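You operate a simulated robot arm through the tools that you are given. There is no shell and no other tool. Be economical: measure what you need, move in short steps, check, and stop when the job is done.

The job below is to be done with a simulated two-armed robot. You get a single attempt, and the scene is never put back.

JOB
Open the third wide drawer from the top, take the pink sponge and put it in the inside from the top of the third wide drawer, then shut the drawer. Open the second wide drawer from the top, fetch the scrubbing brush and set it in the inside from the top of the second wide drawer and shut the drawer again. Take the lid off the white tub on the long table and lay it down there. Take the yellow brush on the long table and put it away on the counter under the pegboard. Put the white bottle that says "blue dye" from the long table on the pink tray and the white bottle marked "clear a" on the black table. Any order will do. Set down upright: white bottle.

It is judged by the outcome, as a careful person would: the job done as asked, and still so three seconds after it is handed in. It fails if anything else is knocked over, pushed out of place, dropped, spilled or broken. A push-on lid holds only when it is set on centred and level and pressed home; a screw cap is set on level and turned clockwise until tight.

ROBOT AND FRAMES
Two 6-joint arms with two-finger grippers on one trunk, on a base that drives. Base frame: it is fixed to the floor where the robot stands at the start and does not move with it; the origin is under the middle of the robot, x ahead of it, y to its left, z up. Units: m, rad, N and s.
The left shoulder is at the start at [0.07, 0.148, 1.452], the right one opposite. With the tool pointing down near the work surface each hand reaches from about 0.36 to 0.64 m from the robot's upright axis, wherever it stands, measured 20 degrees to its own side. Places, roughly: black table [0.6, -3.3, 0.8]; counter under the pegboard [2.9, 4.2, 0.9]; inside of the second wide drawer [0.8, 0.3, 0.5]; inside of the third wide drawer [0.8, 0.3, 0.4]; pink sponge (7x9x3 cm) [1.1, 0.2, 0.9]; pink tray (26x19x2 cm) [2.2, -2.4, 0.9]; scrubbing brush (6x10x9 cm) [0.9, 0.3, 0.9]; second wide drawer [0.8, 0.2, 0.6]; third wide drawer [0.8, 0.2, 0.4]; white bottle [2.5, -2, 1]; white tub (9x9x8 cm) [3.6, -2.4, 0.9]; yellow brush (8x4x12 cm) [3.4, -2.5, 0.9]. Payload 2.45 kg a hand.
The TCP of each hand is the grasp point between the finger pads, 0.03 m short of the fingertips. In the tool frame z runs along the fingers and y along their closing line. Largest opening 0.106 m; the body of the gripper starts 0.079 m behind the TCP.
Orientation is that of the tool frame in the base frame, as a unit quaternion [x, y, z, w]. With the fingers straight down and closing along the base's y, the tool's x points along the base's -x, its y along +y and its z along -z.

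CONTROLS
- The arms move only by the tool arm_command. It takes "left_plan", "right_plan" or both (then of equal length, played together; a hand with none holds still); each is text: rows parted by semicolons, each of 7 numbers parted by spaces: the shift along the base's x, y, z in m, then the turn, a rotation vector about the base's x, y, z in rad, then the gripper command, from -1 (shut) to 1 (fully open), values between in proportion. In form: dx dy dz rx ry rz jaw; .... A call has 1 to 10 rows; each row is the pose to reach, as a shift and turn from the pose commanded when the call began. A row lasts 0.2 s, in which the tool goes at most 0.05 m and 0.15 rad; a call with a longer step from one row to the next is refused whole, and so is a gripper value outside its range. Where a pose cannot be reached the arm comes as near as it can. A force on the tool above 40 N (or 10 N above the force at the start of the call, whichever is more), or a blocked arm, ends the call early, and 0.2 s more pass. Each finger travels about 0.072 m/s and halts on what it meets, pressing with about 30 N; the grip force reading is that of the motor and also rises with nothing between the fingers. The clock runs only during rows and for 0.2 s after the last one: add rows that repeat a pose to give the fingers time. The reply holds the time, the measured pose of the TCP, the force on the tool along the base axes, the opening and the grip force, in the units named above and with some noise, with the torque about the TCP (base axes, N m) and any sound that the robot's microphone picked up.
- Cameras (640 x 400 px; columns grow to the right, rows downward): "scene" is now at [0.12, -0.0002, 1.651]; the picture's right is [-0.01, -1.00, 0.00], its down [-0.85, 0.01, -0.53] and it looks along [0.53, -0.00, -0.85] (base axes); focal length 276 px, centre (320, 200). "left" rides on the left gripper at [0.076, 0.002, -0.106] in its tool frame; the picture's right is [-0.02, 1.00, 0.00], its down [-0.78, -0.02, -0.62] and it looks along [-0.62, -0.01, 0.78] (tool axes); focal length 247 px, centre (320, 200). "right" rides on the right gripper at [0.076, -0.002, -0.106] in its tool frame; the picture's right is [0.02, 1.00, 0.00], its down [-0.78, 0.02, -0.62] and it looks along [-0.62, 0.01, 0.78] (tool axes); focal length 247 px, centre (320, 200). There is no depth. A picture from a camera that has moved, and an enlarged one, comes with that camera's place and axes in the base frame and with its lens.
- snapshot(camera): a new picture of that camera. The clock stands still meanwhile.
- slide_trunk(by): slides the trunk up (or, below 0, down) by that many m; the arms and the scene camera ride with it, the base frame stays. It gives what a move gives, with no picture.
- base_move(legs): drives the robot by 1 to 6 legs, each [ahead, left, turn to the left] in m, m and rad, along the robot's own axes; the way and the turn of a leg run together, so that a leg with both is an arc; at most 1.5 m and 3.142 rad a leg. The arms and the cameras ride along, it lands a little off, and it stops where it bumps. It gives what a move gives.
- head_to(pan, tilt): turns the head with the scene camera to pan (to the left, within 1.501 rad either way) and tilt (down, from -0.506 to 1.204), counted from straight ahead of the robot. It gives what a move gives.
- inspect(camera, box): a new picture of the part [left, top, right, bottom] of that camera's present view, enlarged. The clock stands still meanwhile.
- hand_in(): hands the job in; it is judged then, once.

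Work in short steps. Places have to be worked out from the pictures, the camera data and where the tool is seen: move nearer, look again, correct. Check each grasp and each placing, and mend what went wrong. You have 217 turns and 208 pictures in all, those below and enlarged ones among them. Open the grippers and draw the arms clear of the work before you hand the job in, unless the task says otherwise; then end with one line.

The tools are called after "Emit:" as name(argument=value, ...) on one line, values as JSON. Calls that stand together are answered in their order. arm_command: Moves the arms, as the interface text tells. Its arguments: {"type":"object","properties":{"left_plan":{"type":"string"},"right_plan":{"type":"string"}},"required":[]} The other tools are called the same way: slide_trunk (by) slides the trunk up or down; base_move (legs) drives the base; head_to (pan, tilt) turns the head that bears the scene camera; snapshot (camera) takes a picture; inspect (camera, box) takes an enlarged picture of a part of a camera's view; hand_in () hands the job in.

At the start:

```text
time: 0.0
left_tool_pos: [0.5775, 0.1775, 1.1208]
left_orientation: [0.001, 1.0, 0.0, 0.0]
left_wrist_force: [-0.4, -0.3, -0.1]
left_torque: [0.04, -0.04, 0.0]
left_opening: 0.1061
left_grip_force: 0.0
right_tool_pos: [0.525, -0.3172, 1.0692]
right_orientation: [0.001, 1.0, -0.001, -0.001]
right_wrist_force: [-0.3, -0.7, -1.0]
right_torque: [0.0, 0.0, 0.0]
right_opening: 0.1059
right_grip_force: 0.0
trunk travel left (down, up): [-0.925, 0.015]
robot x, y, heading: [0.0015, 0.0018, -0.003]
head pan, tilt: [-0.009, 1.011]
```

scene: 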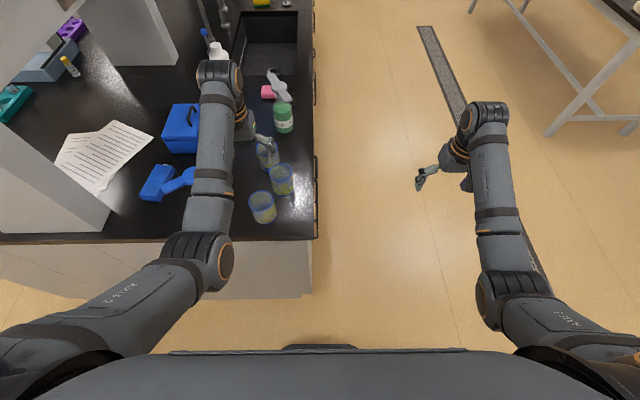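
right: 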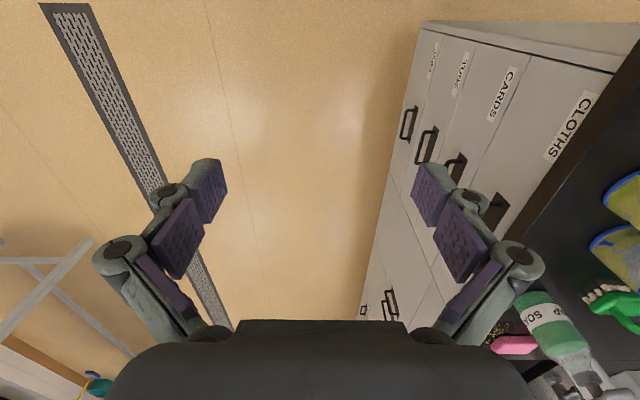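
left: 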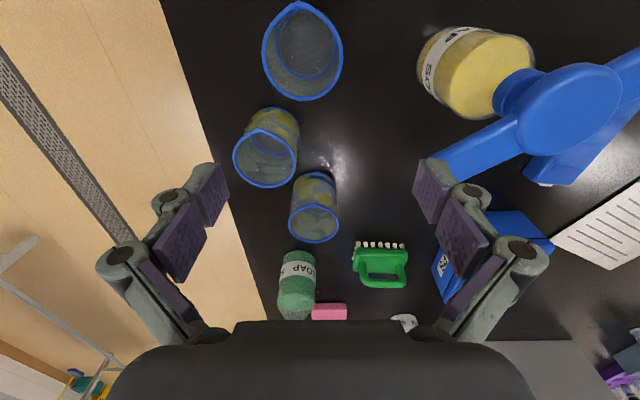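

I start by looking at the bench and drawers with the head turned left.

Emit:
head_to(pan=0.3, tilt=0.6)

Emit:
snapshot(camera="scene")

Emit:
head_to(pan=-0.6, tilt=0.3)

Emit:
snapshot(camera="scene")

```text
time: 0.9
left_tool_pos: [0.5762, 0.1774, 1.1213]
left_orientation: [0.0, 1.0, 0.0, 0.0]
left_wrist_force: [0.0, 0.5, -0.1]
left_torque: [0.01, 0.0, -0.03]
left_opening: 0.1062
left_grip_force: 0.1
right_tool_pos: [0.5248, -0.3164, 1.0701]
right_orientation: [0.0, 1.0, 0.0, -0.001]
right_wrist_force: [-0.2, 0.5, -0.6]
right_torque: [-0.03, 0.0, -0.01]
right_opening: 0.1061
right_grip_force: 0.1
trunk travel left (down, up): [-0.925, 0.015]
robot x, y, heading: [0.0033, 0.0016, -0.005]
head pan, tilt: [0.3, 0.6]
```

```text
204 pictures are left
camera scene: at [0.1353, 0.0264, 1.6837], right [0.3, -0.96, 0.0], down [-0.54, -0.17, -0.82], along [0.79, 0.24, -0.57], focal length 276 px, centre (320, 200)
```

scene: 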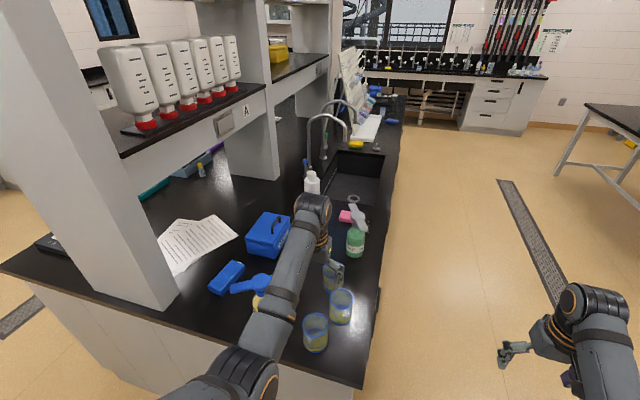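

```text
time: 2.1
left_tool_pos: [0.5761, 0.1778, 1.1212]
left_orientation: [0.0, 1.0, 0.0, 0.0]
left_wrist_force: [-0.1, 0.3, 0.1]
left_torque: [-0.04, 0.0, 0.0]
left_opening: 0.1059
left_grip_force: 0.2
right_tool_pos: [0.525, -0.3153, 1.0697]
right_orientation: [0.0, 1.0, 0.0, 0.0]
right_wrist_force: [0.8, -0.2, 0.2]
right_torque: [-0.02, 0.0, 0.02]
right_opening: 0.1059
right_grip_force: 0.0
trunk travel left (down, up): [-0.925, 0.015]
robot x, y, heading: [-0.0031, -0.0017, -0.004]
head pan, tilt: [-0.6, 0.3]
```

```text
203 pictures are left
camera scene: at [0.1281, -0.0523, 1.7112], right [-0.56, -0.83, 0.0], down [-0.24, 0.17, -0.96], along [0.79, -0.54, -0.3], focal length 276 px, centre (320, 200)
```

scene: 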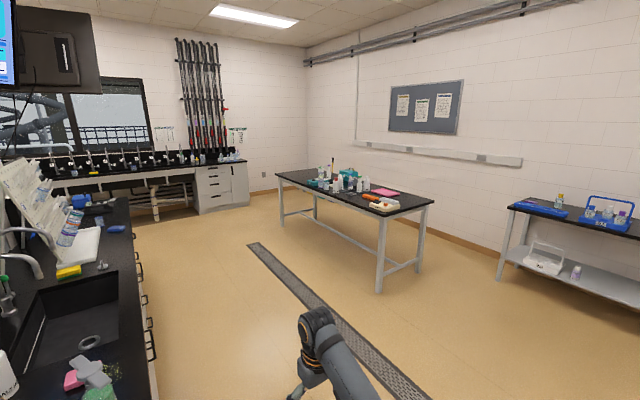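

The bench front (with drawers) faces -y at about y=0. I drive right, ahead and turn to face the drawers.

Emit:
base_move(legs=[[0, -0.8, 0], [0.8, 0, 0], [0, 0, 1.571]])

Emit:
head_to(pan=0, tilt=0.9)

Emit:
snapshot(camera="scene")

Emit:
snapshot(camera="right")

Emit:
snapshot(camera="left")

```text
time: 14.0
left_tool_pos: [0.6296, -0.2274, 1.1222]
left_orientation: [-0.698, 0.716, 0.0, 0.0]
left_wrist_force: [0.2, -0.1, -0.1]
left_torque: [-0.02, 0.0, -0.02]
left_opening: 0.1061
left_grip_force: 0.1
right_tool_pos: [1.1227, -0.2906, 1.0688]
right_orientation: [-0.698, 0.717, 0.0, 0.0]
right_wrist_force: [-0.3, -0.5, 0.1]
right_torque: [-0.01, -0.02, -0.01]
right_opening: 0.1061
right_grip_force: 0.1
trunk travel left (down, up): [-0.925, 0.015]
robot x, y, heading: [0.7901, -0.8034, 1.539]
head pan, tilt: [-0.6, 0.3]
```

```text
time: 15.0
left_tool_pos: [0.63, -0.2264, 1.1215]
left_orientation: [-0.698, 0.716, 0.0, 0.0]
left_wrist_force: [-0.3, 0.1, -0.3]
left_torque: [0.03, -0.02, 0.04]
left_opening: 0.1058
left_grip_force: 0.1
right_tool_pos: [1.1214, -0.2914, 1.0672]
right_orientation: [-0.697, 0.717, 0.0, 0.0]
right_wrist_force: [-0.6, 0.5, 0.6]
right_torque: [0.04, 0.02, -0.04]
right_opening: 0.1059
right_grip_force: 0.0
trunk travel left (down, up): [-0.925, 0.015]
robot x, y, heading: [0.7922, -0.8097, 1.548]
head pan, tilt: [0.0, 0.901]
```

```text
202 pictures are left
camera scene: at [0.7965, -0.6813, 1.6591], right [1.0, -0.03, 0.0], down [-0.02, -0.78, -0.62], along [0.02, 0.62, -0.78], focal length 276 px, centre (320, 200)
```

scene: 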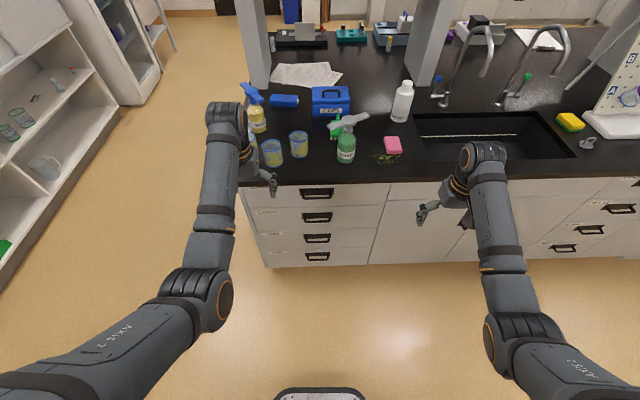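

```text
201 pictures are left
camera right: at [1.1217, -0.3681, 1.1768], right [-1.0, 0.0, 0.0], down [0.0, 0.78, 0.62], along [0.0, 0.62, -0.78], focal length 247 px, centre (320, 200)
```

right: 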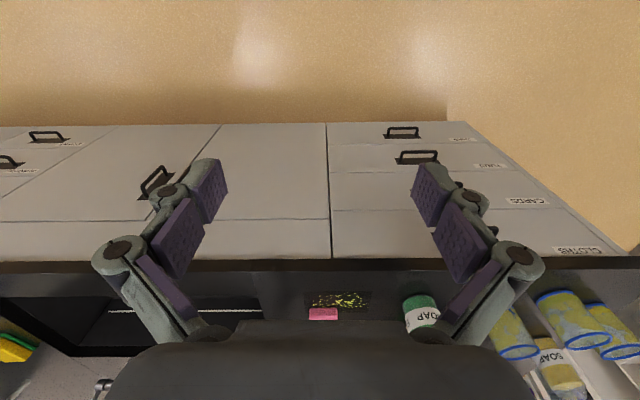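

```text
200 pictures are left
camera left: at [0.6252, -0.3027, 1.2267], right [-1.0, 0.05, 0.0], down [0.04, 0.78, 0.62], along [0.03, 0.62, -0.78], focal length 247 px, centre (320, 200)
```

left: 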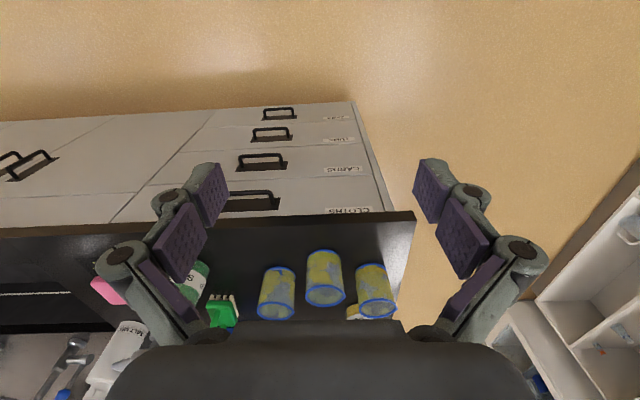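

I see the four-drawer stack at x≈0.79 and the sponge near [1.13, 0.21], brush near [0.89, 0.29]. I raise both hands a bit, then drive closer to pick the sponge with the right hand.

Emit:
arm_command(left_plan="0 0 0.04 0 0 0 1; 0 0 0.08 0 0 0 1", right_plan="0 0 0.05 0 0 0 1; 0 0 0.1 0 0 0 1")

Emit:
base_move(legs=[[0, -0.1, 0.02], [0.42, 0, 0]])

Emit:
snapshot(camera="right")

Emit:
snapshot(camera="scene")

Emit:
snapshot(camera="left")

```text
time: 15.6
left_tool_pos: [0.6361, -0.1872, 1.1676]
left_orientation: [-0.698, 0.716, -0.001, -0.001]
left_wrist_force: [0.0, -0.6, 0.2]
left_torque: [-0.02, -0.02, 0.0]
left_opening: 0.1061
left_grip_force: 0.0
left hand out of reach, approached as far as the arm can: row 1, 2
right_tool_pos: [1.139, -0.2682, 1.1199]
right_orientation: [-0.698, 0.716, 0.001, -0.002]
right_wrist_force: [-0.7, 0.0, -0.4]
right_torque: [-0.04, -0.01, -0.01]
right_opening: 0.1063
right_grip_force: 0.0
right hand out of reach, approached as far as the arm can: row 1, 2
trunk travel left (down, up): [-0.925, 0.015]
robot x, y, heading: [0.791, -0.8086, 1.549]
head pan, tilt: [0.0, 0.901]
```

```text
time: 19.0
left_tool_pos: [0.7266, 0.2264, 1.1697]
left_orientation: [-0.706, 0.708, 0.0, 0.0]
left_wrist_force: [-0.3, -1.1, 0.4]
left_torque: [0.0, -0.02, 0.02]
left_opening: 0.1061
left_grip_force: 0.0
right_tool_pos: [1.2312, 0.1558, 1.1225]
right_orientation: [-0.706, 0.708, 0.002, 0.001]
right_wrist_force: [-0.5, -0.7, 0.0]
right_torque: [0.03, 0.04, 0.01]
right_opening: 0.106
right_grip_force: 0.1
trunk travel left (down, up): [-0.925, 0.015]
robot x, y, heading: [0.8948, -0.3858, 1.566]
head pan, tilt: [0.0, 0.901]
```

```text
199 pictures are left
camera right: at [1.232, 0.078, 1.2302], right [-1.0, -0.02, 0.0], down [-0.01, 0.78, 0.62], along [-0.01, 0.62, -0.78], focal length 247 px, centre (320, 200)
```

right: 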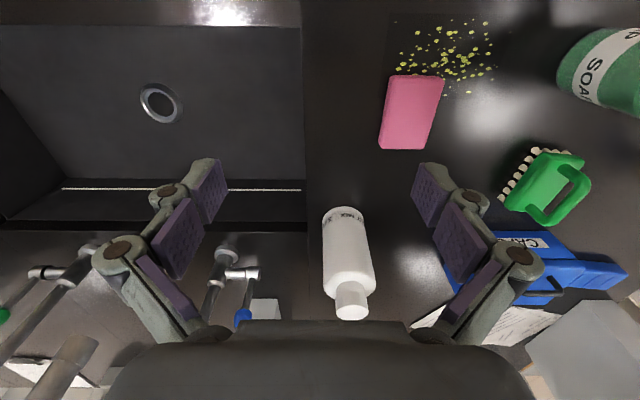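

```text
198 pictures are left
camera scene: at [0.8979, -0.2633, 1.6592], right [1.0, 0.0, 0.0], down [0.0, -0.78, -0.62], along [0.0, 0.62, -0.78], focal length 276 px, centre (320, 200)
```

scene: 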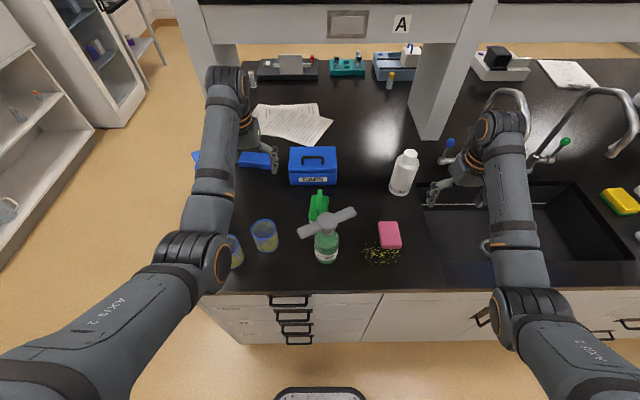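

```text
197 pictures are left
camera left: at [0.7236, 0.1494, 1.276], right [-1.0, 0.03, 0.0], down [0.02, 0.78, 0.62], along [0.02, 0.62, -0.78], focal length 247 px, centre (320, 200)
```

left: 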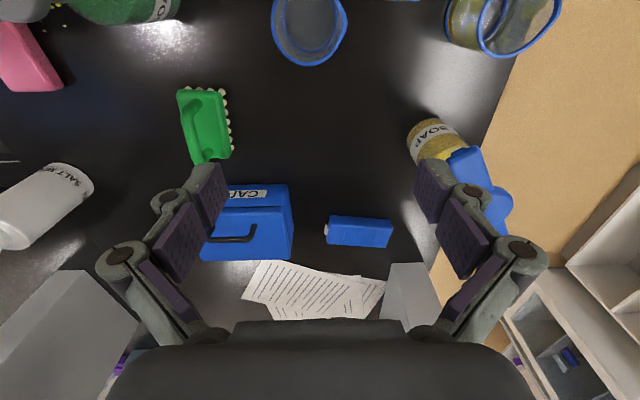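

Sponge top centre is about [1.114, 0.186, 0.915], aligned with y, so the right hand can close along x. I move over it and part-way down.

Emit:
arm_command(right_plan="-0.04 0.01 -0.02 0 0 0 1; -0.08 0.02 -0.04 0 0 0 1; -0.117 0.03 -0.06 0 0 0 1; -0.117 0.03 -0.10 0 0 0 1; -0.117 0.03 -0.13 0 0 0 1")

Emit:
snapshot(camera="right")

```text
time: 20.2
left_tool_pos: [0.7263, 0.2274, 1.1696]
left_orientation: [-0.706, 0.709, 0.0, -0.001]
left_wrist_force: [0.1, -0.2, -0.9]
left_torque: [0.0, 0.01, 0.01]
left_opening: 0.1058
left_grip_force: 0.1
right_tool_pos: [1.1139, 0.1871, 0.9921]
right_orientation: [-0.706, 0.709, 0.001, 0.001]
right_wrist_force: [-0.4, 0.5, -0.2]
right_torque: [-0.01, 0.03, 0.01]
right_opening: 0.1059
right_grip_force: 0.1
trunk travel left (down, up): [-0.925, 0.015]
robot x, y, heading: [0.897, -0.3887, 1.567]
head pan, tilt: [0.0, 0.901]
```

```text
196 pictures are left
camera right: at [1.114, 0.1091, 1.099], right [-1.0, -0.02, 0.0], down [-0.01, 0.78, 0.62], along [-0.01, 0.62, -0.78], focal length 247 px, centre (320, 200)
```

right: 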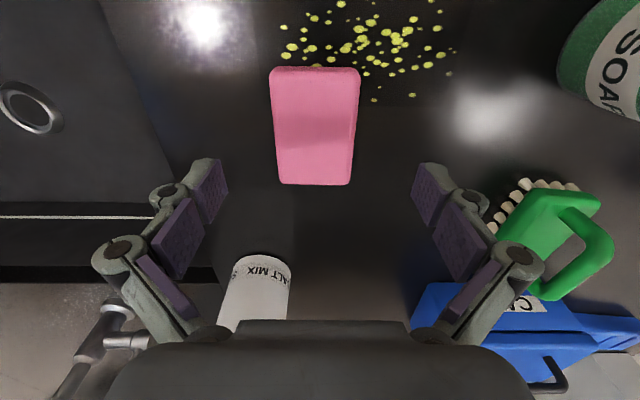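

The sponge is centred between the fingers. I go down to z≈0.92 and close.

Emit:
arm_command(right_plan="0 0 -0.04 0 0 0 1; 0 0 -0.07 0 0 0 1; 0 0 -0.07 0 0 0 0.2; 0 0 -0.07 0 0 0 -0.4; 0 0 -0.07 0 0 0 -1; 0 0 -0.07 0 0 0 -1; 0 0 -0.07 0 0 0 -1")

Emit:
arm_command(right_plan="0 0 0.04 0 0 0 -1; 0 0 0.08 0 0 0 -1; 0 0 0.12 0 0 0 -1")

Emit:
snapshot(camera="right")

```text
time: 21.8
left_tool_pos: [0.7236, 0.2245, 1.1709]
left_orientation: [-0.706, 0.709, 0.0, 0.001]
left_wrist_force: [0.1, 0.4, -0.6]
left_torque: [-0.01, -0.04, -0.01]
left_opening: 0.1059
left_grip_force: 0.0
right_tool_pos: [1.1106, 0.1866, 0.9255]
right_orientation: [-0.705, 0.709, 0.003, 0.006]
right_wrist_force: [-0.7, 7.7, 35.7]
right_torque: [-0.11, 0.31, -0.08]
right_opening: 0.0607
right_grip_force: 30.0
trunk travel left (down, up): [-0.925, 0.015]
robot x, y, heading: [0.8968, -0.3884, 1.571]
head pan, tilt: [0.0, 0.901]
```

```text
time: 22.6
left_tool_pos: [0.7263, 0.2268, 1.1699]
left_orientation: [-0.706, 0.708, 0.0, 0.0]
left_wrist_force: [-0.1, -0.4, 0.0]
left_torque: [0.0, -0.02, 0.01]
left_opening: 0.1059
left_grip_force: 0.0
right_tool_pos: [1.1143, 0.1881, 1.042]
right_orientation: [-0.706, 0.708, 0.0, 0.0]
right_wrist_force: [-0.5, 0.8, -0.9]
right_torque: [0.0, -0.02, 0.0]
right_opening: 0.0606
right_grip_force: 30.0
trunk travel left (down, up): [-0.925, 0.015]
robot x, y, heading: [0.8989, -0.3853, 1.564]
head pan, tilt: [0.0, 0.901]
```

```text
195 pictures are left
camera right: at [1.1159, 0.1101, 1.1494], right [-1.0, -0.02, 0.0], down [-0.01, 0.78, 0.62], along [-0.01, 0.62, -0.78], focal length 247 px, centre (320, 200)
```

right: 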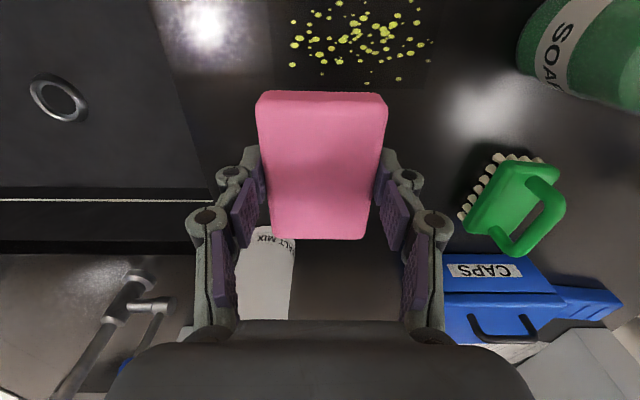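

Sponge is held. Now I back away, line the left arm up with the handle column (x≈0.79), and lower the trunk.

Emit:
base_move(legs=[[-0.45, 0, 0], [0, -0.06, 0]])

Emit:
slide_trunk(by=-0.6)

Emit:
head_to(pan=0.1, tilt=0.6)

Emit:
snapshot(camera="scene")

```text
time: 25.9
left_tool_pos: [0.7771, -0.2235, 1.168]
left_orientation: [-0.704, 0.71, -0.003, 0.003]
left_wrist_force: [-1.1, 0.4, -0.6]
left_torque: [-0.01, -0.09, -0.03]
left_opening: 0.1058
left_grip_force: 0.0
right_tool_pos: [1.1658, -0.2634, 1.042]
right_orientation: [-0.705, 0.71, -0.002, 0.003]
right_wrist_force: [0.0, 0.6, 0.3]
right_torque: [-0.02, -0.1, -0.02]
right_opening: 0.0604
right_grip_force: 30.2
trunk travel left (down, up): [-0.925, 0.015]
robot x, y, heading: [0.9547, -0.8395, 1.563]
head pan, tilt: [0.0, 0.901]
```

```text
refused: -0.6 is not a number from -0.4 to 0.4
```

```text
time: 26.7
left_tool_pos: [0.7861, -0.2239, 1.1692]
left_orientation: [-0.704, 0.71, 0.0, -0.001]
left_wrist_force: [0.2, -0.6, 0.5]
left_torque: [0.01, 0.01, -0.02]
left_opening: 0.1059
left_grip_force: 0.1
right_tool_pos: [1.1755, -0.2646, 1.0409]
right_orientation: [-0.704, 0.71, 0.001, 0.001]
right_wrist_force: [0.7, -0.4, -1.2]
right_torque: [-0.02, 0.03, 0.0]
right_opening: 0.0605
right_grip_force: 30.2
trunk travel left (down, up): [-0.925, 0.015]
robot x, y, heading: [0.9536, -0.8411, 1.566]
head pan, tilt: [0.099, 0.6]
```

```text
194 pictures are left
camera scene: at [0.9483, -0.7001, 1.6837], right [1.0, 0.09, 0.0], down [0.05, -0.56, -0.82], along [-0.08, 0.82, -0.57], focal length 276 px, centre (320, 200)
```

scene: 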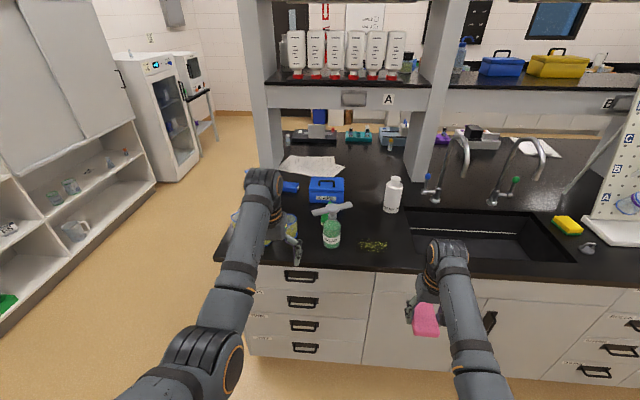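

Slides are limited to 0.4 each, so I lower in two steps.

Emit:
slide_trunk(by=-0.35)

Emit:
slide_trunk(by=-0.25)

Emit:
head_to(pan=0.15, tilt=0.5)

Emit:
snapshot(camera="scene")

Emit:
arm_command(left_plan="0 0 0 0.086 0.086 -0.086 1; 0 0 0 0.172 0.172 -0.172 1; 0 0 0 0.258 0.258 -0.258 1; 0 0 0 0.344 0.344 -0.344 1; 0 0 0 0.43 0.43 -0.43 1; 0 0 0 0.516 0.516 -0.516 1; 0 0 0 0.602 0.602 -0.602 1; 0 0 0 0.688 0.688 -0.688 1; 0 0 0 0.774 0.774 -0.774 1; 0 0 0 0.86 0.86 -0.86 1")

```text
time: 30.1
left_tool_pos: [0.784, -0.2236, 0.8194]
left_orientation: [-0.704, 0.71, 0.001, -0.001]
left_wrist_force: [0.3, 0.0, 0.3]
left_torque: [0.01, 0.03, -0.01]
left_opening: 0.106
left_grip_force: 0.0
right_tool_pos: [1.1728, -0.2647, 0.6912]
right_orientation: [-0.705, 0.71, 0.001, 0.0]
right_wrist_force: [0.1, -0.8, 0.1]
right_torque: [-0.01, -0.03, -0.01]
right_opening: 0.0607
right_grip_force: 29.8
trunk travel left (down, up): [-0.575, 0.365]
robot x, y, heading: [0.9558, -0.837, 1.563]
head pan, tilt: [0.099, 0.6]
```

```text
time: 32.7
left_tool_pos: [0.7843, -0.2238, 0.5697]
left_orientation: [-0.705, 0.709, 0.001, -0.001]
left_wrist_force: [0.4, 0.9, 0.1]
left_torque: [0.01, -0.02, -0.01]
left_opening: 0.1059
left_grip_force: 0.0
right_tool_pos: [1.1733, -0.2652, 0.4417]
right_orientation: [-0.705, 0.709, 0.001, 0.0]
right_wrist_force: [0.1, -0.3, 0.1]
right_torque: [0.02, 0.01, 0.01]
right_opening: 0.0606
right_grip_force: 30.2
trunk travel left (down, up): [-0.325, 0.615]
robot x, y, heading: [0.96, -0.8366, 1.562]
head pan, tilt: [0.099, 0.6]
```

```text
time: 33.3
left_tool_pos: [0.7836, -0.2241, 0.5687]
left_orientation: [-0.705, 0.709, 0.0, 0.0]
left_wrist_force: [0.1, 1.1, 0.0]
left_torque: [0.02, -0.01, -0.02]
left_opening: 0.1058
left_grip_force: 0.1
right_tool_pos: [1.1729, -0.2647, 0.4417]
right_orientation: [-0.705, 0.709, 0.001, 0.0]
right_wrist_force: [-0.4, 0.9, 0.3]
right_torque: [0.01, -0.02, 0.0]
right_opening: 0.0604
right_grip_force: 29.9
trunk travel left (down, up): [-0.325, 0.615]
robot x, y, heading: [0.9553, -0.8386, 1.563]
head pan, tilt: [0.15, 0.499]
```

```text
193 pictures are left
camera scene: at [0.9416, -0.6981, 1.0928], right [0.99, 0.14, 0.0], down [0.07, -0.47, -0.88], along [-0.12, 0.87, -0.48], focal length 276 px, centre (320, 200)
```

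scene: 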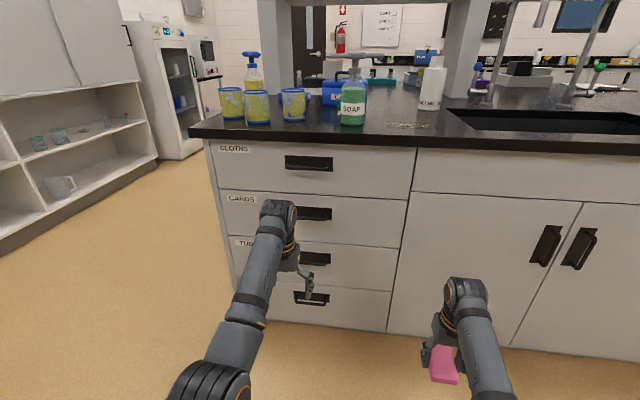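

```text
time: 34.8
left_tool_pos: [0.7023, -0.2088, 0.598]
left_orientation: [-0.461, 0.788, 0.402, -0.068]
left_wrist_force: [0.6, 0.1, -0.7]
left_torque: [0.0, 0.02, -0.04]
left_opening: 0.106
left_grip_force: 0.1
left hand out of reach, approached as far as the arm can: row 7
right_tool_pos: [1.1735, -0.2648, 0.442]
right_orientation: [-0.705, 0.71, 0.001, 0.001]
right_wrist_force: [0.4, 0.3, 0.2]
right_torque: [-0.03, 0.01, 0.01]
right_opening: 0.0604
right_grip_force: 29.5
trunk travel left (down, up): [-0.325, 0.615]
robot x, y, heading: [0.9577, -0.8376, 1.562]
head pan, tilt: [0.15, 0.499]
stopped in row 7 (left hand): the arm was blocked; the commanded pose is now the measured one
```

The outward roll is blocked. I undo that rotation and will try pitching first, then rolling the other way.

Emit:
arm_command(left_plan="0.01 0 0 -0.086 -0.086 0.086 1; 0.02 0 0 -0.172 -0.172 0.172 1; 0.03 0 0 -0.258 -0.258 0.258 1; 0.04 0 0 -0.344 -0.344 0.344 1; 0.05 0 0 -0.43 -0.43 0.43 1; 0.06 0 0 -0.516 -0.516 0.516 1; 0.07 0 0 -0.516 -0.516 0.516 1")

Emit:
snapshot(camera="scene")

```text
time: 36.4
left_tool_pos: [0.7734, -0.2046, 0.5965]
left_orientation: [-0.699, 0.71, 0.034, -0.078]
left_wrist_force: [-0.6, 0.1, 0.7]
left_torque: [0.03, -0.02, 0.03]
left_opening: 0.1062
left_grip_force: 0.0
left hand out of reach, approached as far as the arm can: row 6, 7
right_tool_pos: [1.1733, -0.2645, 0.4416]
right_orientation: [-0.705, 0.71, 0.002, 0.0]
right_wrist_force: [0.1, 0.0, 0.1]
right_torque: [0.02, -0.02, 0.0]
right_opening: 0.0604
right_grip_force: 30.4
trunk travel left (down, up): [-0.325, 0.615]
robot x, y, heading: [0.949, -0.8373, 1.563]
head pan, tilt: [0.15, 0.499]
```

```text
192 pictures are left
camera scene: at [0.9416, -0.6982, 1.0929], right [0.99, 0.14, 0.0], down [0.07, -0.47, -0.88], along [-0.13, 0.87, -0.48], focal length 276 px, centre (320, 200)
```

scene: 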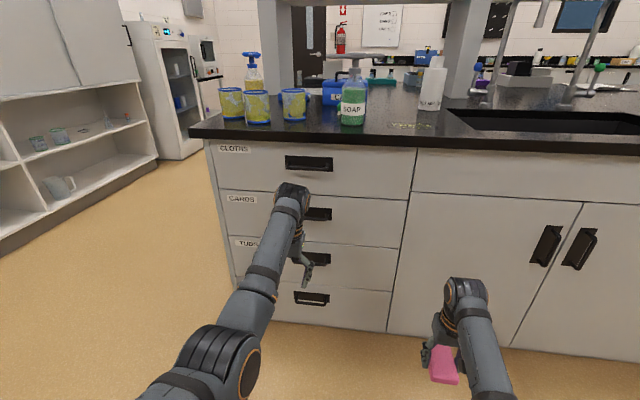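

I pull the hand back a little and pitch it up purely about x.

Emit:
arm_command(left_plan="0 -0.02 0 0.15 0 0 1; 0 -0.04 0 0.3 0 0 1; 0 -0.06 0 0.45 0 0 1; 0 -0.08 0 0.6 0 0 1; 0 -0.1 0 0.75 0 0 1; 0 -0.1 0 0.9 0 0 1; 0 -0.1 0 1.05 0 0 1; 0 -0.1 0 1.2 0 0 1; 0 -0.1 0 1.35 0 0 1; 0 -0.1 0 1.45 0 0 1")

Emit:
snapshot(camera="left")

```text
time: 37.5
left_tool_pos: [0.7165, -0.2446, 0.715]
left_orientation: [0.657, -0.615, -0.396, -0.181]
left_wrist_force: [-0.6, 0.5, -0.7]
left_torque: [0.01, 0.01, -0.01]
left_opening: 0.106
left_grip_force: 0.0
left hand out of reach, approached as far as the arm can: row 5
right_tool_pos: [1.1739, -0.2637, 0.4421]
right_orientation: [-0.704, 0.71, 0.001, 0.0]
right_wrist_force: [0.2, -0.1, -0.6]
right_torque: [0.0, 0.01, 0.0]
right_opening: 0.0608
right_grip_force: 30.6
trunk travel left (down, up): [-0.325, 0.615]
robot x, y, heading: [0.9526, -0.8429, 1.563]
head pan, tilt: [0.15, 0.499]
stopped in row 5 (left hand): the arm was blocked; the commanded pose is now the measured one
```

```text
191 pictures are left
camera left: at [0.7405, -0.3724, 0.7239], right [-0.95, -0.16, 0.27], down [0.26, 0.07, 0.96], along [-0.18, 0.98, -0.03], focal length 247 px, centre (320, 200)
```

left: 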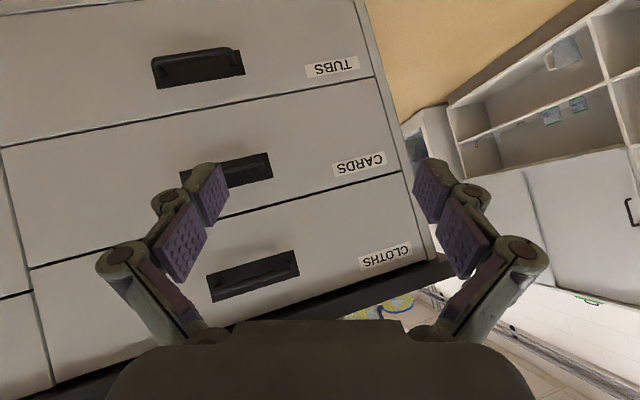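

The wrist must stay further forward while pitching. I move back a little for room, then continue pitching while letting the TCP swing forward and up.

Emit:
base_move(legs=[[-0.12, 0, 0]])

Emit:
arm_command(left_plan="0.01 0.03 0.02 0.119 -0.03 -0.044 1; 0.02 0.06 0.04 0.238 -0.06 -0.088 1; 0.03 0.09 0.06 0.357 -0.09 -0.132 1; 0.04 0.12 0.08 0.476 -0.12 -0.176 1; 0.05 0.14 0.10 0.595 -0.15 -0.22 1; 0.05 0.16 0.1 0.713 -0.177 -0.264 1")

Emit:
snapshot(camera="scene")

```text
time: 38.7
left_tool_pos: [0.7156, -0.3634, 0.7144]
left_orientation: [0.657, -0.615, -0.396, -0.182]
left_wrist_force: [0.4, -0.4, 0.3]
left_torque: [-0.04, 0.01, -0.01]
left_opening: 0.106
left_grip_force: 0.0
right_tool_pos: [1.1739, -0.3834, 0.4437]
right_orientation: [-0.704, 0.71, 0.001, 0.001]
right_wrist_force: [0.1, 0.2, 0.7]
right_torque: [0.03, 0.03, 0.0]
right_opening: 0.0606
right_grip_force: 30.1
trunk travel left (down, up): [-0.325, 0.615]
robot x, y, heading: [0.9562, -0.9557, 1.563]
head pan, tilt: [0.15, 0.499]
```

```text
time: 40.1
left_tool_pos: [0.765, -0.2028, 0.8128]
left_orientation: [-0.499, 0.501, 0.499, 0.5]
left_wrist_force: [-0.1, 0.1, -0.1]
left_torque: [0.0, 0.02, 0.0]
left_opening: 0.1058
left_grip_force: 0.1
right_tool_pos: [1.1729, -0.3821, 0.4415]
right_orientation: [-0.705, 0.71, 0.001, 0.0]
right_wrist_force: [0.1, 0.3, -0.1]
right_torque: [-0.02, 0.01, 0.01]
right_opening: 0.0608
right_grip_force: 29.8
trunk travel left (down, up): [-0.325, 0.615]
robot x, y, heading: [0.9505, -0.9565, 1.562]
head pan, tilt: [0.15, 0.499]
```

```text
190 pictures are left
camera scene: at [0.9405, -0.816, 1.0928], right [0.99, 0.14, 0.0], down [0.07, -0.47, -0.88], along [-0.12, 0.87, -0.48], focal length 276 px, centre (320, 200)
```

scene: 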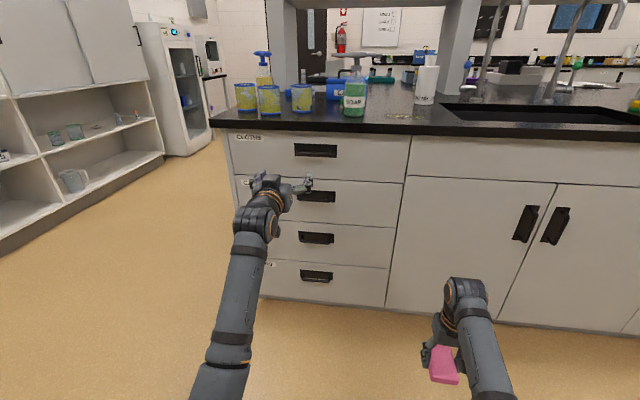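

Tool is now horizontal. Next roll 90° about y so the fingers close vertically.

Emit:
arm_command(left_plan="0 0 0 0 0.15 0 1; 0 0 0 0 0.3 0 1; 0 0 0 0 0.45 0 1; 0 0 0 0 0.6 0 1; 0 0 0 0 0.75 0 1; 0 0 0 0 0.9 0 1; 0 0 0 0 1.05 0 1; 0 0 0 0 1.2 0 1; 0 0 0 0 1.35 0 1; 0 0 0 0 1.5 0 1")

```text
time: 42.3
left_tool_pos: [0.7666, -0.2027, 0.8152]
left_orientation: [-0.024, 0.707, 0.706, 0.023]
left_wrist_force: [0.3, 0.4, -0.2]
left_torque: [0.03, 0.02, -0.01]
left_opening: 0.1059
left_grip_force: 0.1
right_tool_pos: [1.1716, -0.3823, 0.4421]
right_orientation: [-0.705, 0.71, 0.001, 0.0]
right_wrist_force: [0.1, -0.5, 0.0]
right_torque: [-0.01, 0.02, 0.02]
right_opening: 0.0605
right_grip_force: 29.7
trunk travel left (down, up): [-0.325, 0.615]
robot x, y, heading: [0.954, -0.957, 1.562]
head pan, tilt: [0.15, 0.499]
```

Roll works. I lower the trunk and hand to the third handle's height (~0.457) and x≈0.81, then look through the left hand camera.

Emit:
slide_trunk(by=-0.25)

Emit:
arm_command(left_plan="0.02 0 -0.035 0 0.07 0 1; 0.04 0 -0.07 0 0.07 0 1; 0.045 0 -0.105 0 0.07 0 1", right_plan="0 0 0.035 0 0 0 -1; 0 0 0.07 0 0 0 -1; 0 0 0.1 0 0 0 -1")

Emit:
snapshot(camera="left")

Emit:
head_to(pan=0.2, tilt=0.3)

Emit:
snapshot(camera="scene")

```text
time: 44.9
left_tool_pos: [0.7659, -0.2021, 0.5651]
left_orientation: [-0.024, 0.708, 0.706, 0.024]
left_wrist_force: [1.5, 0.1, 0.0]
left_torque: [0.01, 0.0, -0.04]
left_opening: 0.1061
left_grip_force: 0.1
right_tool_pos: [1.1731, -0.3822, 0.1905]
right_orientation: [-0.705, 0.709, 0.001, 0.0]
right_wrist_force: [-0.1, -0.8, -0.2]
right_torque: [0.03, -0.02, 0.03]
right_opening: 0.061
right_grip_force: 29.8
trunk travel left (down, up): [-0.075, 0.865]
robot x, y, heading: [0.9508, -0.9565, 1.564]
head pan, tilt: [0.15, 0.499]
```

```text
time: 45.7
left_tool_pos: [0.8104, -0.2008, 0.4629]
left_orientation: [0.0, 0.707, 0.707, -0.001]
left_wrist_force: [0.1, 0.0, 0.7]
left_torque: [0.02, 0.0, 0.03]
left_opening: 0.1062
left_grip_force: 0.2
right_tool_pos: [1.1726, -0.3734, 0.2842]
right_orientation: [-0.704, 0.71, 0.002, 0.0]
right_wrist_force: [-0.2, -0.5, -0.1]
right_torque: [0.0, 0.01, -0.01]
right_opening: 0.0609
right_grip_force: 30.2
right hand out of reach, approached as far as the arm can: row 3
trunk travel left (down, up): [-0.075, 0.865]
robot x, y, heading: [0.9549, -0.9538, 1.563]
head pan, tilt: [0.15, 0.499]
```

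```text
189 pictures are left
camera left: at [0.7333, -0.3071, 0.4631], right [0.02, 0.0, 1.0], down [0.78, -0.62, -0.02], along [0.62, 0.78, -0.01], focal length 247 px, centre (320, 200)
```

left: 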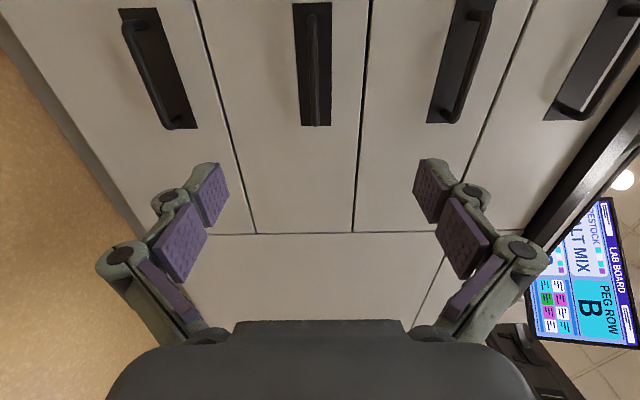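

```text
time: 46.4
left_tool_pos: [0.8101, -0.2002, 0.4626]
left_orientation: [0.0, 0.707, 0.707, -0.001]
left_wrist_force: [-1.0, 0.1, 0.0]
left_torque: [-0.04, 0.01, -0.02]
left_opening: 0.1061
left_grip_force: 0.0
right_tool_pos: [1.1724, -0.3732, 0.2845]
right_orientation: [-0.705, 0.709, 0.001, 0.001]
right_wrist_force: [0.9, -0.2, 0.1]
right_torque: [-0.01, -0.02, 0.02]
right_opening: 0.0604
right_grip_force: 29.8
trunk travel left (down, up): [-0.075, 0.865]
robot x, y, heading: [0.9519, -0.96, 1.57]
head pan, tilt: [0.201, 0.3]
```

```text
188 pictures are left
camera scene: at [0.9357, -0.8148, 0.8612], right [0.98, 0.19, 0.0], down [0.06, -0.29, -0.95], along [-0.18, 0.94, -0.3], focal length 276 px, centre (320, 200)
```

scene: 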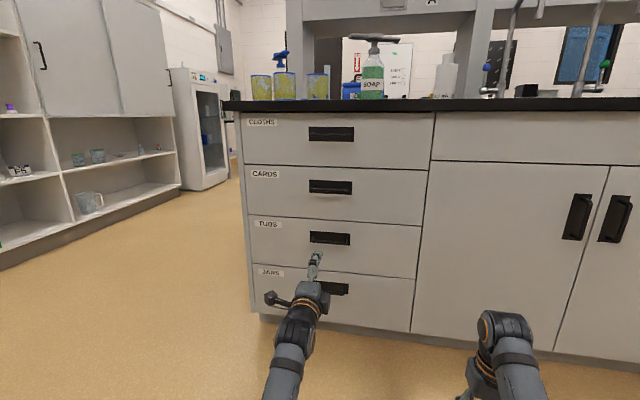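

Third handle bar spans x≈0.74–0.87 at z≈0.457, y≈0.03. I drive forward 0.13 and check before closing on the bar.

Emit:
base_move(legs=[[0.14, 0, 0]])

Emit:
snapshot(camera="left")

```text
time: 47.8
left_tool_pos: [0.8097, -0.0602, 0.462]
left_orientation: [0.0, 0.708, 0.706, 0.0]
left_wrist_force: [0.1, -0.4, 1.3]
left_torque: [-0.01, 0.02, 0.0]
left_opening: 0.1063
left_grip_force: 0.1
right_tool_pos: [1.1725, -0.232, 0.2833]
right_orientation: [-0.706, 0.709, 0.001, 0.001]
right_wrist_force: [0.3, -0.9, -0.1]
right_torque: [0.01, -0.01, 0.01]
right_opening: 0.0605
right_grip_force: 30.5
trunk travel left (down, up): [-0.075, 0.865]
robot x, y, heading: [0.9568, -0.8162, 1.559]
head pan, tilt: [0.201, 0.3]
```

```text
187 pictures are left
camera left: at [0.7332, -0.1661, 0.463], right [0.02, 0.0, 1.0], down [0.78, -0.62, -0.02], along [0.62, 0.79, -0.02], focal length 247 px, centre (320, 200)
```

left: 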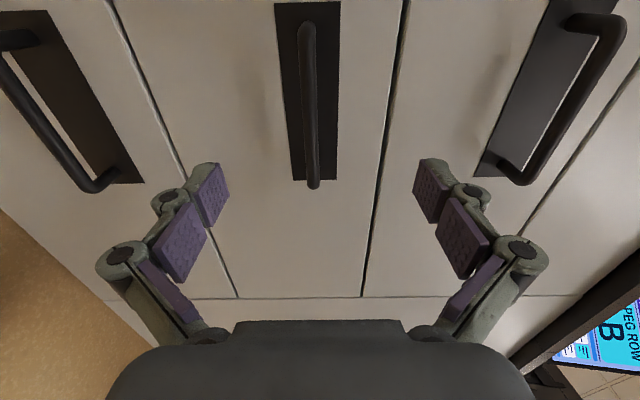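

Bar matches; I lower 8 mm, advance to y≈0.022 and close on it.

Emit:
arm_command(left_plan="0 0.04 -0.004 0 0 0 1; 0 0.082 -0.008 0 0 0 1; 0 0.082 -0.008 0 0 0 0.3; 0 0.082 -0.008 0 0 0 -0.3; 0 0.082 -0.008 0 0 0 -1; 0 0.082 -0.008 0 0 0 -1; 0 0.082 -0.008 0 0 0 -1; 0 0.082 -0.008 0 0 0 -1")

Emit:
snapshot(camera="left")

```text
time: 48.9
left_tool_pos: [0.808, 0.0174, 0.4548]
left_orientation: [-0.002, 0.707, 0.707, 0.0]
left_wrist_force: [1.4, -68.4, -0.6]
left_torque: [-0.15, -0.03, 0.67]
left_opening: 0.0734
left_grip_force: 44.7
right_tool_pos: [1.1718, -0.2341, 0.2869]
right_orientation: [-0.705, 0.709, 0.004, 0.002]
right_wrist_force: [0.2, -0.3, -0.2]
right_torque: [0.04, -0.03, -0.02]
right_opening: 0.0606
right_grip_force: 29.9
trunk travel left (down, up): [-0.075, 0.865]
robot x, y, heading: [0.9526, -0.8167, 1.563]
head pan, tilt: [0.201, 0.3]
stopped in row 5 (left hand): the force on the tool passed its limit at 44 N (the readings are from after the stop); the commanded pose is now the measured one
```

```text
186 pictures are left
camera left: at [0.7317, -0.089, 0.4557], right [0.02, 0.0, 1.0], down [0.79, -0.62, -0.02], along [0.62, 0.79, -0.01], focal length 247 px, centre (320, 200)
```

left: 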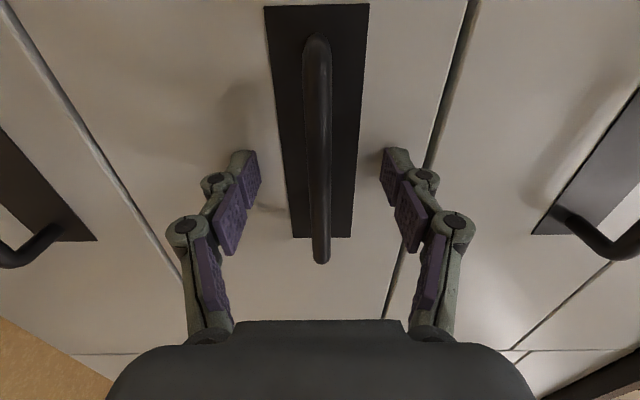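

Fingertips touched the drawer face. I back off ~9 mm and close.

Emit:
arm_command(left_plan="0 -0.01 0 0 0 0 -0.1; 0 -0.01 0 0 0 0 -0.6; 0 -0.01 0 0 0 0 -1; 0 -0.01 0 0 0 0 -1; 0 -0.01 0 0 0 0 -1; 0 -0.01 0 0 0 0 -1")

Emit:
snapshot(camera="left")

```text
time: 50.3
left_tool_pos: [0.8088, 0.0123, 0.4558]
left_orientation: [0.0, 0.707, 0.707, 0.0]
left_wrist_force: [-1.7, 2.1, 11.5]
left_torque: [-0.07, -0.08, 0.02]
left_opening: 0.0093
left_grip_force: 34.9
right_tool_pos: [1.1714, -0.2322, 0.2856]
right_orientation: [-0.705, 0.709, 0.002, 0.001]
right_wrist_force: [0.0, 0.3, -0.5]
right_torque: [-0.01, 0.0, 0.0]
right_opening: 0.0607
right_grip_force: 30.3
trunk travel left (down, up): [-0.075, 0.865]
robot x, y, heading: [0.9497, -0.8161, 1.561]
head pan, tilt: [0.201, 0.3]
```

```text
185 pictures are left
camera left: at [0.7322, -0.0945, 0.4558], right [0.02, 0.0, 1.0], down [0.78, -0.62, -0.02], along [0.62, 0.79, -0.01], focal length 247 px, centre (320, 200)
```

left: 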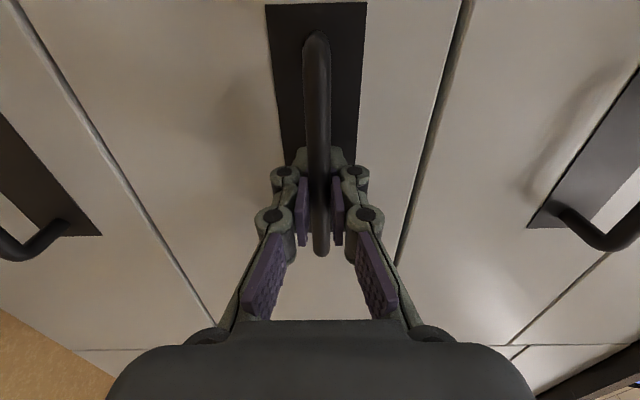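

Handle is gripped (opening 9 mm). I pull by backing the base.

Emit:
base_move(legs=[[-0.28, 0, 0]])

Emit:
head_to(pan=0.2, tilt=0.6)

Emit:
snapshot(camera="scene")

```text
time: 52.3
left_tool_pos: [0.8103, -0.271, 0.4541]
left_orientation: [0.001, 0.706, 0.708, 0.001]
left_wrist_force: [28.9, -0.4, 15.2]
left_torque: [-0.03, -0.12, 0.25]
left_opening: 0.0089
left_grip_force: 35.6
right_tool_pos: [1.1722, -0.5151, 0.2854]
right_orientation: [-0.704, 0.71, 0.004, 0.0]
right_wrist_force: [-0.1, -0.6, -0.1]
right_torque: [0.02, 0.02, 0.0]
right_opening: 0.0608
right_grip_force: 30.2
trunk travel left (down, up): [-0.075, 0.865]
robot x, y, heading: [0.951, -1.0975, 1.559]
head pan, tilt: [0.201, 0.3]
```

```text
time: 53.1
left_tool_pos: [0.8125, -0.2716, 0.4547]
left_orientation: [0.0, 0.706, 0.708, 0.001]
left_wrist_force: [5.8, 0.8, 10.0]
left_torque: [-0.05, 0.07, 0.01]
left_opening: 0.0093
left_grip_force: 34.6
right_tool_pos: [1.1716, -0.5162, 0.2856]
right_orientation: [-0.704, 0.71, 0.002, 0.0]
right_wrist_force: [1.1, 0.1, -0.5]
right_torque: [-0.02, 0.02, 0.02]
right_opening: 0.0607
right_grip_force: 29.8
trunk travel left (down, up): [-0.075, 0.865]
robot x, y, heading: [0.9559, -1.1024, 1.558]
head pan, tilt: [0.201, 0.6]
```

```text
184 pictures are left
camera scene: at [0.9367, -0.9629, 0.8341], right [0.98, 0.19, 0.0], down [0.11, -0.55, -0.83], along [-0.16, 0.81, -0.56], focal length 276 px, centre (320, 200)
```

scene: 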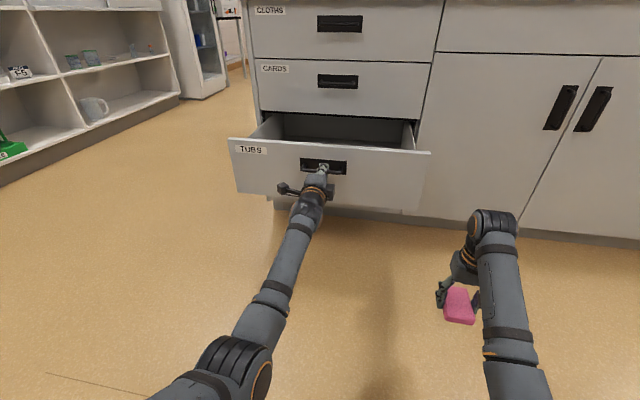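

The drawer is open ~0.28 m. I release the handle and back the base off.

Emit:
arm_command(left_plan="0 0 0 0 0 0 -0.3; 0 0 0 0 0 0 0.2; 0 0 0 0 0 0 0.2; 0 -0.04 0 0 0 0 0.2; 0 -0.08 0 0 0 0 0.2")

Emit:
base_move(legs=[[-0.15, 0, 0]])

Emit:
slide_trunk(by=0.35)

Emit:
arm_command(left_plan="0 0 0 0 -0.15 0 0; 0 0 0 0 -0.3 0 0; 0 0 0 0 -0.45 0 0; 0 0 0 0 -0.6 0 0; 0 0 0 0 -0.75 0 0; 0 0 0 0 -0.9 0 0; 0 0 0 0 -1.05 0 0; 0 0 0 0 -1.2 0 0; 0 0 0 0 -1.35 0 0; 0 0 0 0 -1.5 0 0")

Emit:
arm_command(left_plan="0 -0.01 -0.01 -0.15 0 0 0; 0 -0.02 -0.03 -0.3 0 0 0; 0 -0.03 -0.05 -0.45 0 0 0; 0 -0.05 -0.08 -0.6 0 0 0; 0 -0.07 -0.11 -0.75 0 0 0; 0 -0.1 -0.14 -0.9 0 0 0; 0 -0.13 -0.16 -1.05 0 0 0; 0 -0.16 -0.18 -1.2 0 0 0; 0 -0.19 -0.19 -1.35 0 0 0; 0 -0.22 -0.2 -1.5 0 0 0")

```text
time: 54.3
left_tool_pos: [0.8116, -0.3488, 0.4536]
left_orientation: [0.0, 0.708, 0.707, 0.002]
left_wrist_force: [0.3, -0.2, 0.3]
left_torque: [-0.03, -0.01, -0.02]
left_opening: 0.0634
left_grip_force: 0.1
right_tool_pos: [1.1721, -0.5154, 0.2846]
right_orientation: [-0.704, 0.711, 0.002, 0.0]
right_wrist_force: [-0.1, 0.3, 0.3]
right_torque: [-0.02, -0.02, 0.02]
right_opening: 0.0605
right_grip_force: 30.1
trunk travel left (down, up): [-0.075, 0.865]
robot x, y, heading: [0.9521, -1.0998, 1.563]
head pan, tilt: [0.201, 0.6]
```

```text
time: 55.6
left_tool_pos: [0.8101, -0.4998, 0.4521]
left_orientation: [-0.001, 0.707, 0.707, 0.001]
left_wrist_force: [-0.4, 0.4, -0.4]
left_torque: [-0.05, -0.01, 0.0]
left_opening: 0.0638
left_grip_force: 0.1
right_tool_pos: [1.1694, -0.6647, 0.2842]
right_orientation: [-0.705, 0.709, 0.002, 0.0]
right_wrist_force: [0.7, -0.3, 0.0]
right_torque: [0.0, 0.01, 0.03]
right_opening: 0.0605
right_grip_force: 30.1
trunk travel left (down, up): [-0.075, 0.865]
robot x, y, heading: [0.9516, -1.2499, 1.568]
head pan, tilt: [0.201, 0.6]
```

```text
time: 59.1
left_tool_pos: [0.8103, -0.4991, 0.8031]
left_orientation: [-0.001, 0.708, 0.707, 0.0]
left_wrist_force: [-1.0, 0.1, 0.3]
left_torque: [-0.01, 0.04, 0.02]
left_opening: 0.0639
left_grip_force: 0.1
right_tool_pos: [1.1693, -0.6661, 0.6338]
right_orientation: [-0.704, 0.71, 0.001, 0.0]
right_wrist_force: [-0.5, -0.2, 0.0]
right_torque: [-0.02, -0.02, -0.03]
right_opening: 0.0607
right_grip_force: 30.0
trunk travel left (down, up): [-0.425, 0.515]
robot x, y, heading: [0.9519, -1.2466, 1.564]
head pan, tilt: [0.201, 0.6]
```

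```text
time: 61.3
left_tool_pos: [0.8096, -0.4991, 0.8024]
left_orientation: [-0.483, 0.516, 0.516, 0.483]
left_wrist_force: [-0.2, 0.5, 0.1]
left_torque: [0.03, -0.01, -0.03]
left_opening: 0.0529
left_grip_force: 0.1
right_tool_pos: [1.17, -0.6645, 0.6343]
right_orientation: [-0.705, 0.709, 0.001, 0.0]
right_wrist_force: [0.0, -0.1, 0.4]
right_torque: [0.01, 0.0, -0.02]
right_opening: 0.0604
right_grip_force: 30.4
trunk travel left (down, up): [-0.425, 0.515]
robot x, y, heading: [0.9485, -1.2496, 1.561]
head pan, tilt: [0.201, 0.6]
```

```text
time: 63.5
left_tool_pos: [0.808, -0.7198, 0.605]
left_orientation: [-0.682, 0.731, 0.026, 0.024]
left_wrist_force: [-0.2, -0.2, -0.1]
left_torque: [0.02, 0.02, -0.01]
left_opening: 0.053
left_grip_force: 0.0
right_tool_pos: [1.1694, -0.6659, 0.6331]
right_orientation: [-0.705, 0.709, 0.001, 0.0]
right_wrist_force: [0.0, 0.5, -0.1]
right_torque: [-0.03, 0.0, 0.0]
right_opening: 0.0605
right_grip_force: 30.0
trunk travel left (down, up): [-0.425, 0.515]
robot x, y, heading: [0.9517, -1.2457, 1.566]
head pan, tilt: [0.201, 0.6]
```

Both hands point down now. I drive so the right hand with the sponge is over the open drawer.

Emit:
base_move(legs=[[0, 0.31, 0], [0.54, 0, 0]])

Emit:
snapshot(camera="right")

Emit:
snapshot(camera="scene")

```text
time: 68.2
left_tool_pos: [0.5, -0.1834, 0.6028]
left_orientation: [-0.682, 0.73, 0.026, 0.023]
left_wrist_force: [0.2, 0.4, -0.3]
left_torque: [0.01, -0.02, 0.0]
left_opening: 0.0531
left_grip_force: 0.1
right_tool_pos: [0.8618, -0.1296, 0.6347]
right_orientation: [-0.705, 0.709, 0.001, -0.001]
right_wrist_force: [0.8, 0.0, -0.7]
right_torque: [-0.01, -0.01, 0.0]
right_opening: 0.0606
right_grip_force: 30.4
trunk travel left (down, up): [-0.425, 0.515]
robot x, y, heading: [0.6394, -0.7135, 1.565]
head pan, tilt: [0.201, 0.6]
```

```text
183 pictures are left
camera right: at [0.8626, -0.2068, 0.7416], right [-1.0, -0.02, 0.0], down [-0.01, 0.78, 0.62], along [-0.01, 0.62, -0.78], focal length 247 px, centre (320, 200)
```

right: 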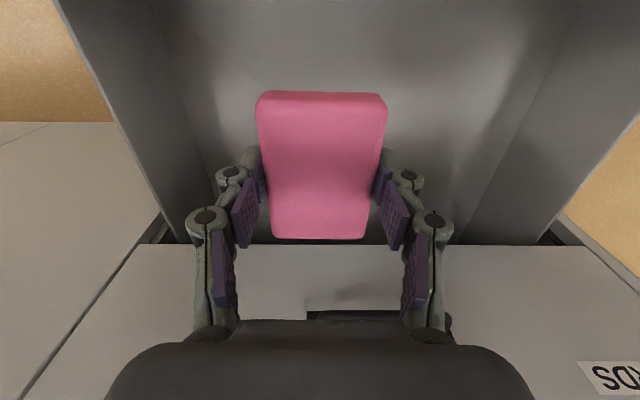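

```text
182 pictures are left
camera scene: at [0.6267, -0.576, 1.1837], right [0.98, 0.19, 0.0], down [0.11, -0.55, -0.82], along [-0.16, 0.81, -0.57], focal length 276 px, centre (320, 200)
```

scene: 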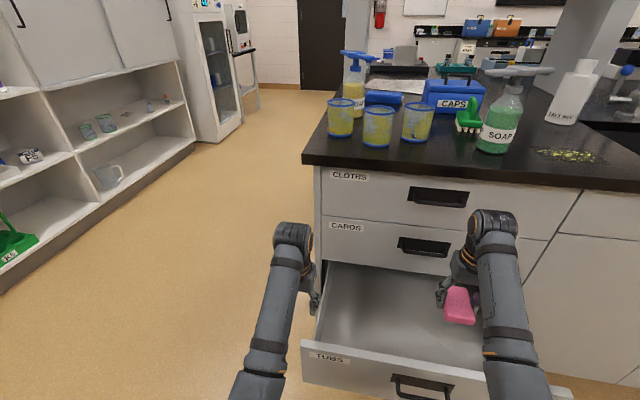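

The sponge is over the drawer interior. I lower it with force guard.

Emit:
arm_command(right_plan="0 0 -0.04 0 0 0 -1; 0 0 -0.08 0 0 0 -1; 0 0 -0.12 0 0 0 -1; 0 0 -0.15 0 0 0 -1; 0 0 -0.17 0 0 0 -1; 0 0 -0.185 0 0 0 -1; 0 0 -0.2 0 0 0 -1; 0 0 -0.21 0 0 0 -1")

Emit:
snapshot(camera="right")

```text
time: 70.0
left_tool_pos: [0.499, -0.1838, 0.6039]
left_orientation: [-0.682, 0.73, 0.028, 0.024]
left_wrist_force: [0.9, -0.6, 0.1]
left_torque: [-0.01, -0.01, 0.02]
left_opening: 0.0528
left_grip_force: 0.2
right_tool_pos: [0.861, -0.1294, 0.4238]
right_orientation: [-0.705, 0.709, 0.002, 0.0]
right_wrist_force: [-0.4, -0.5, -0.8]
right_torque: [0.01, 0.03, -0.02]
right_opening: 0.0607
right_grip_force: 30.1
trunk travel left (down, up): [-0.425, 0.515]
robot x, y, heading: [0.6417, -0.7133, 1.568]
head pan, tilt: [0.201, 0.6]
```

```text
181 pictures are left
camera right: at [0.8616, -0.2067, 0.5316], right [-1.0, -0.02, 0.0], down [-0.01, 0.78, 0.62], along [-0.01, 0.62, -0.78], focal length 247 px, centre (320, 200)
```

right: 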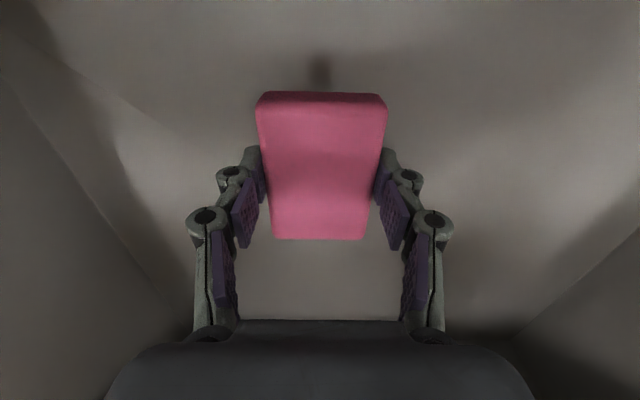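

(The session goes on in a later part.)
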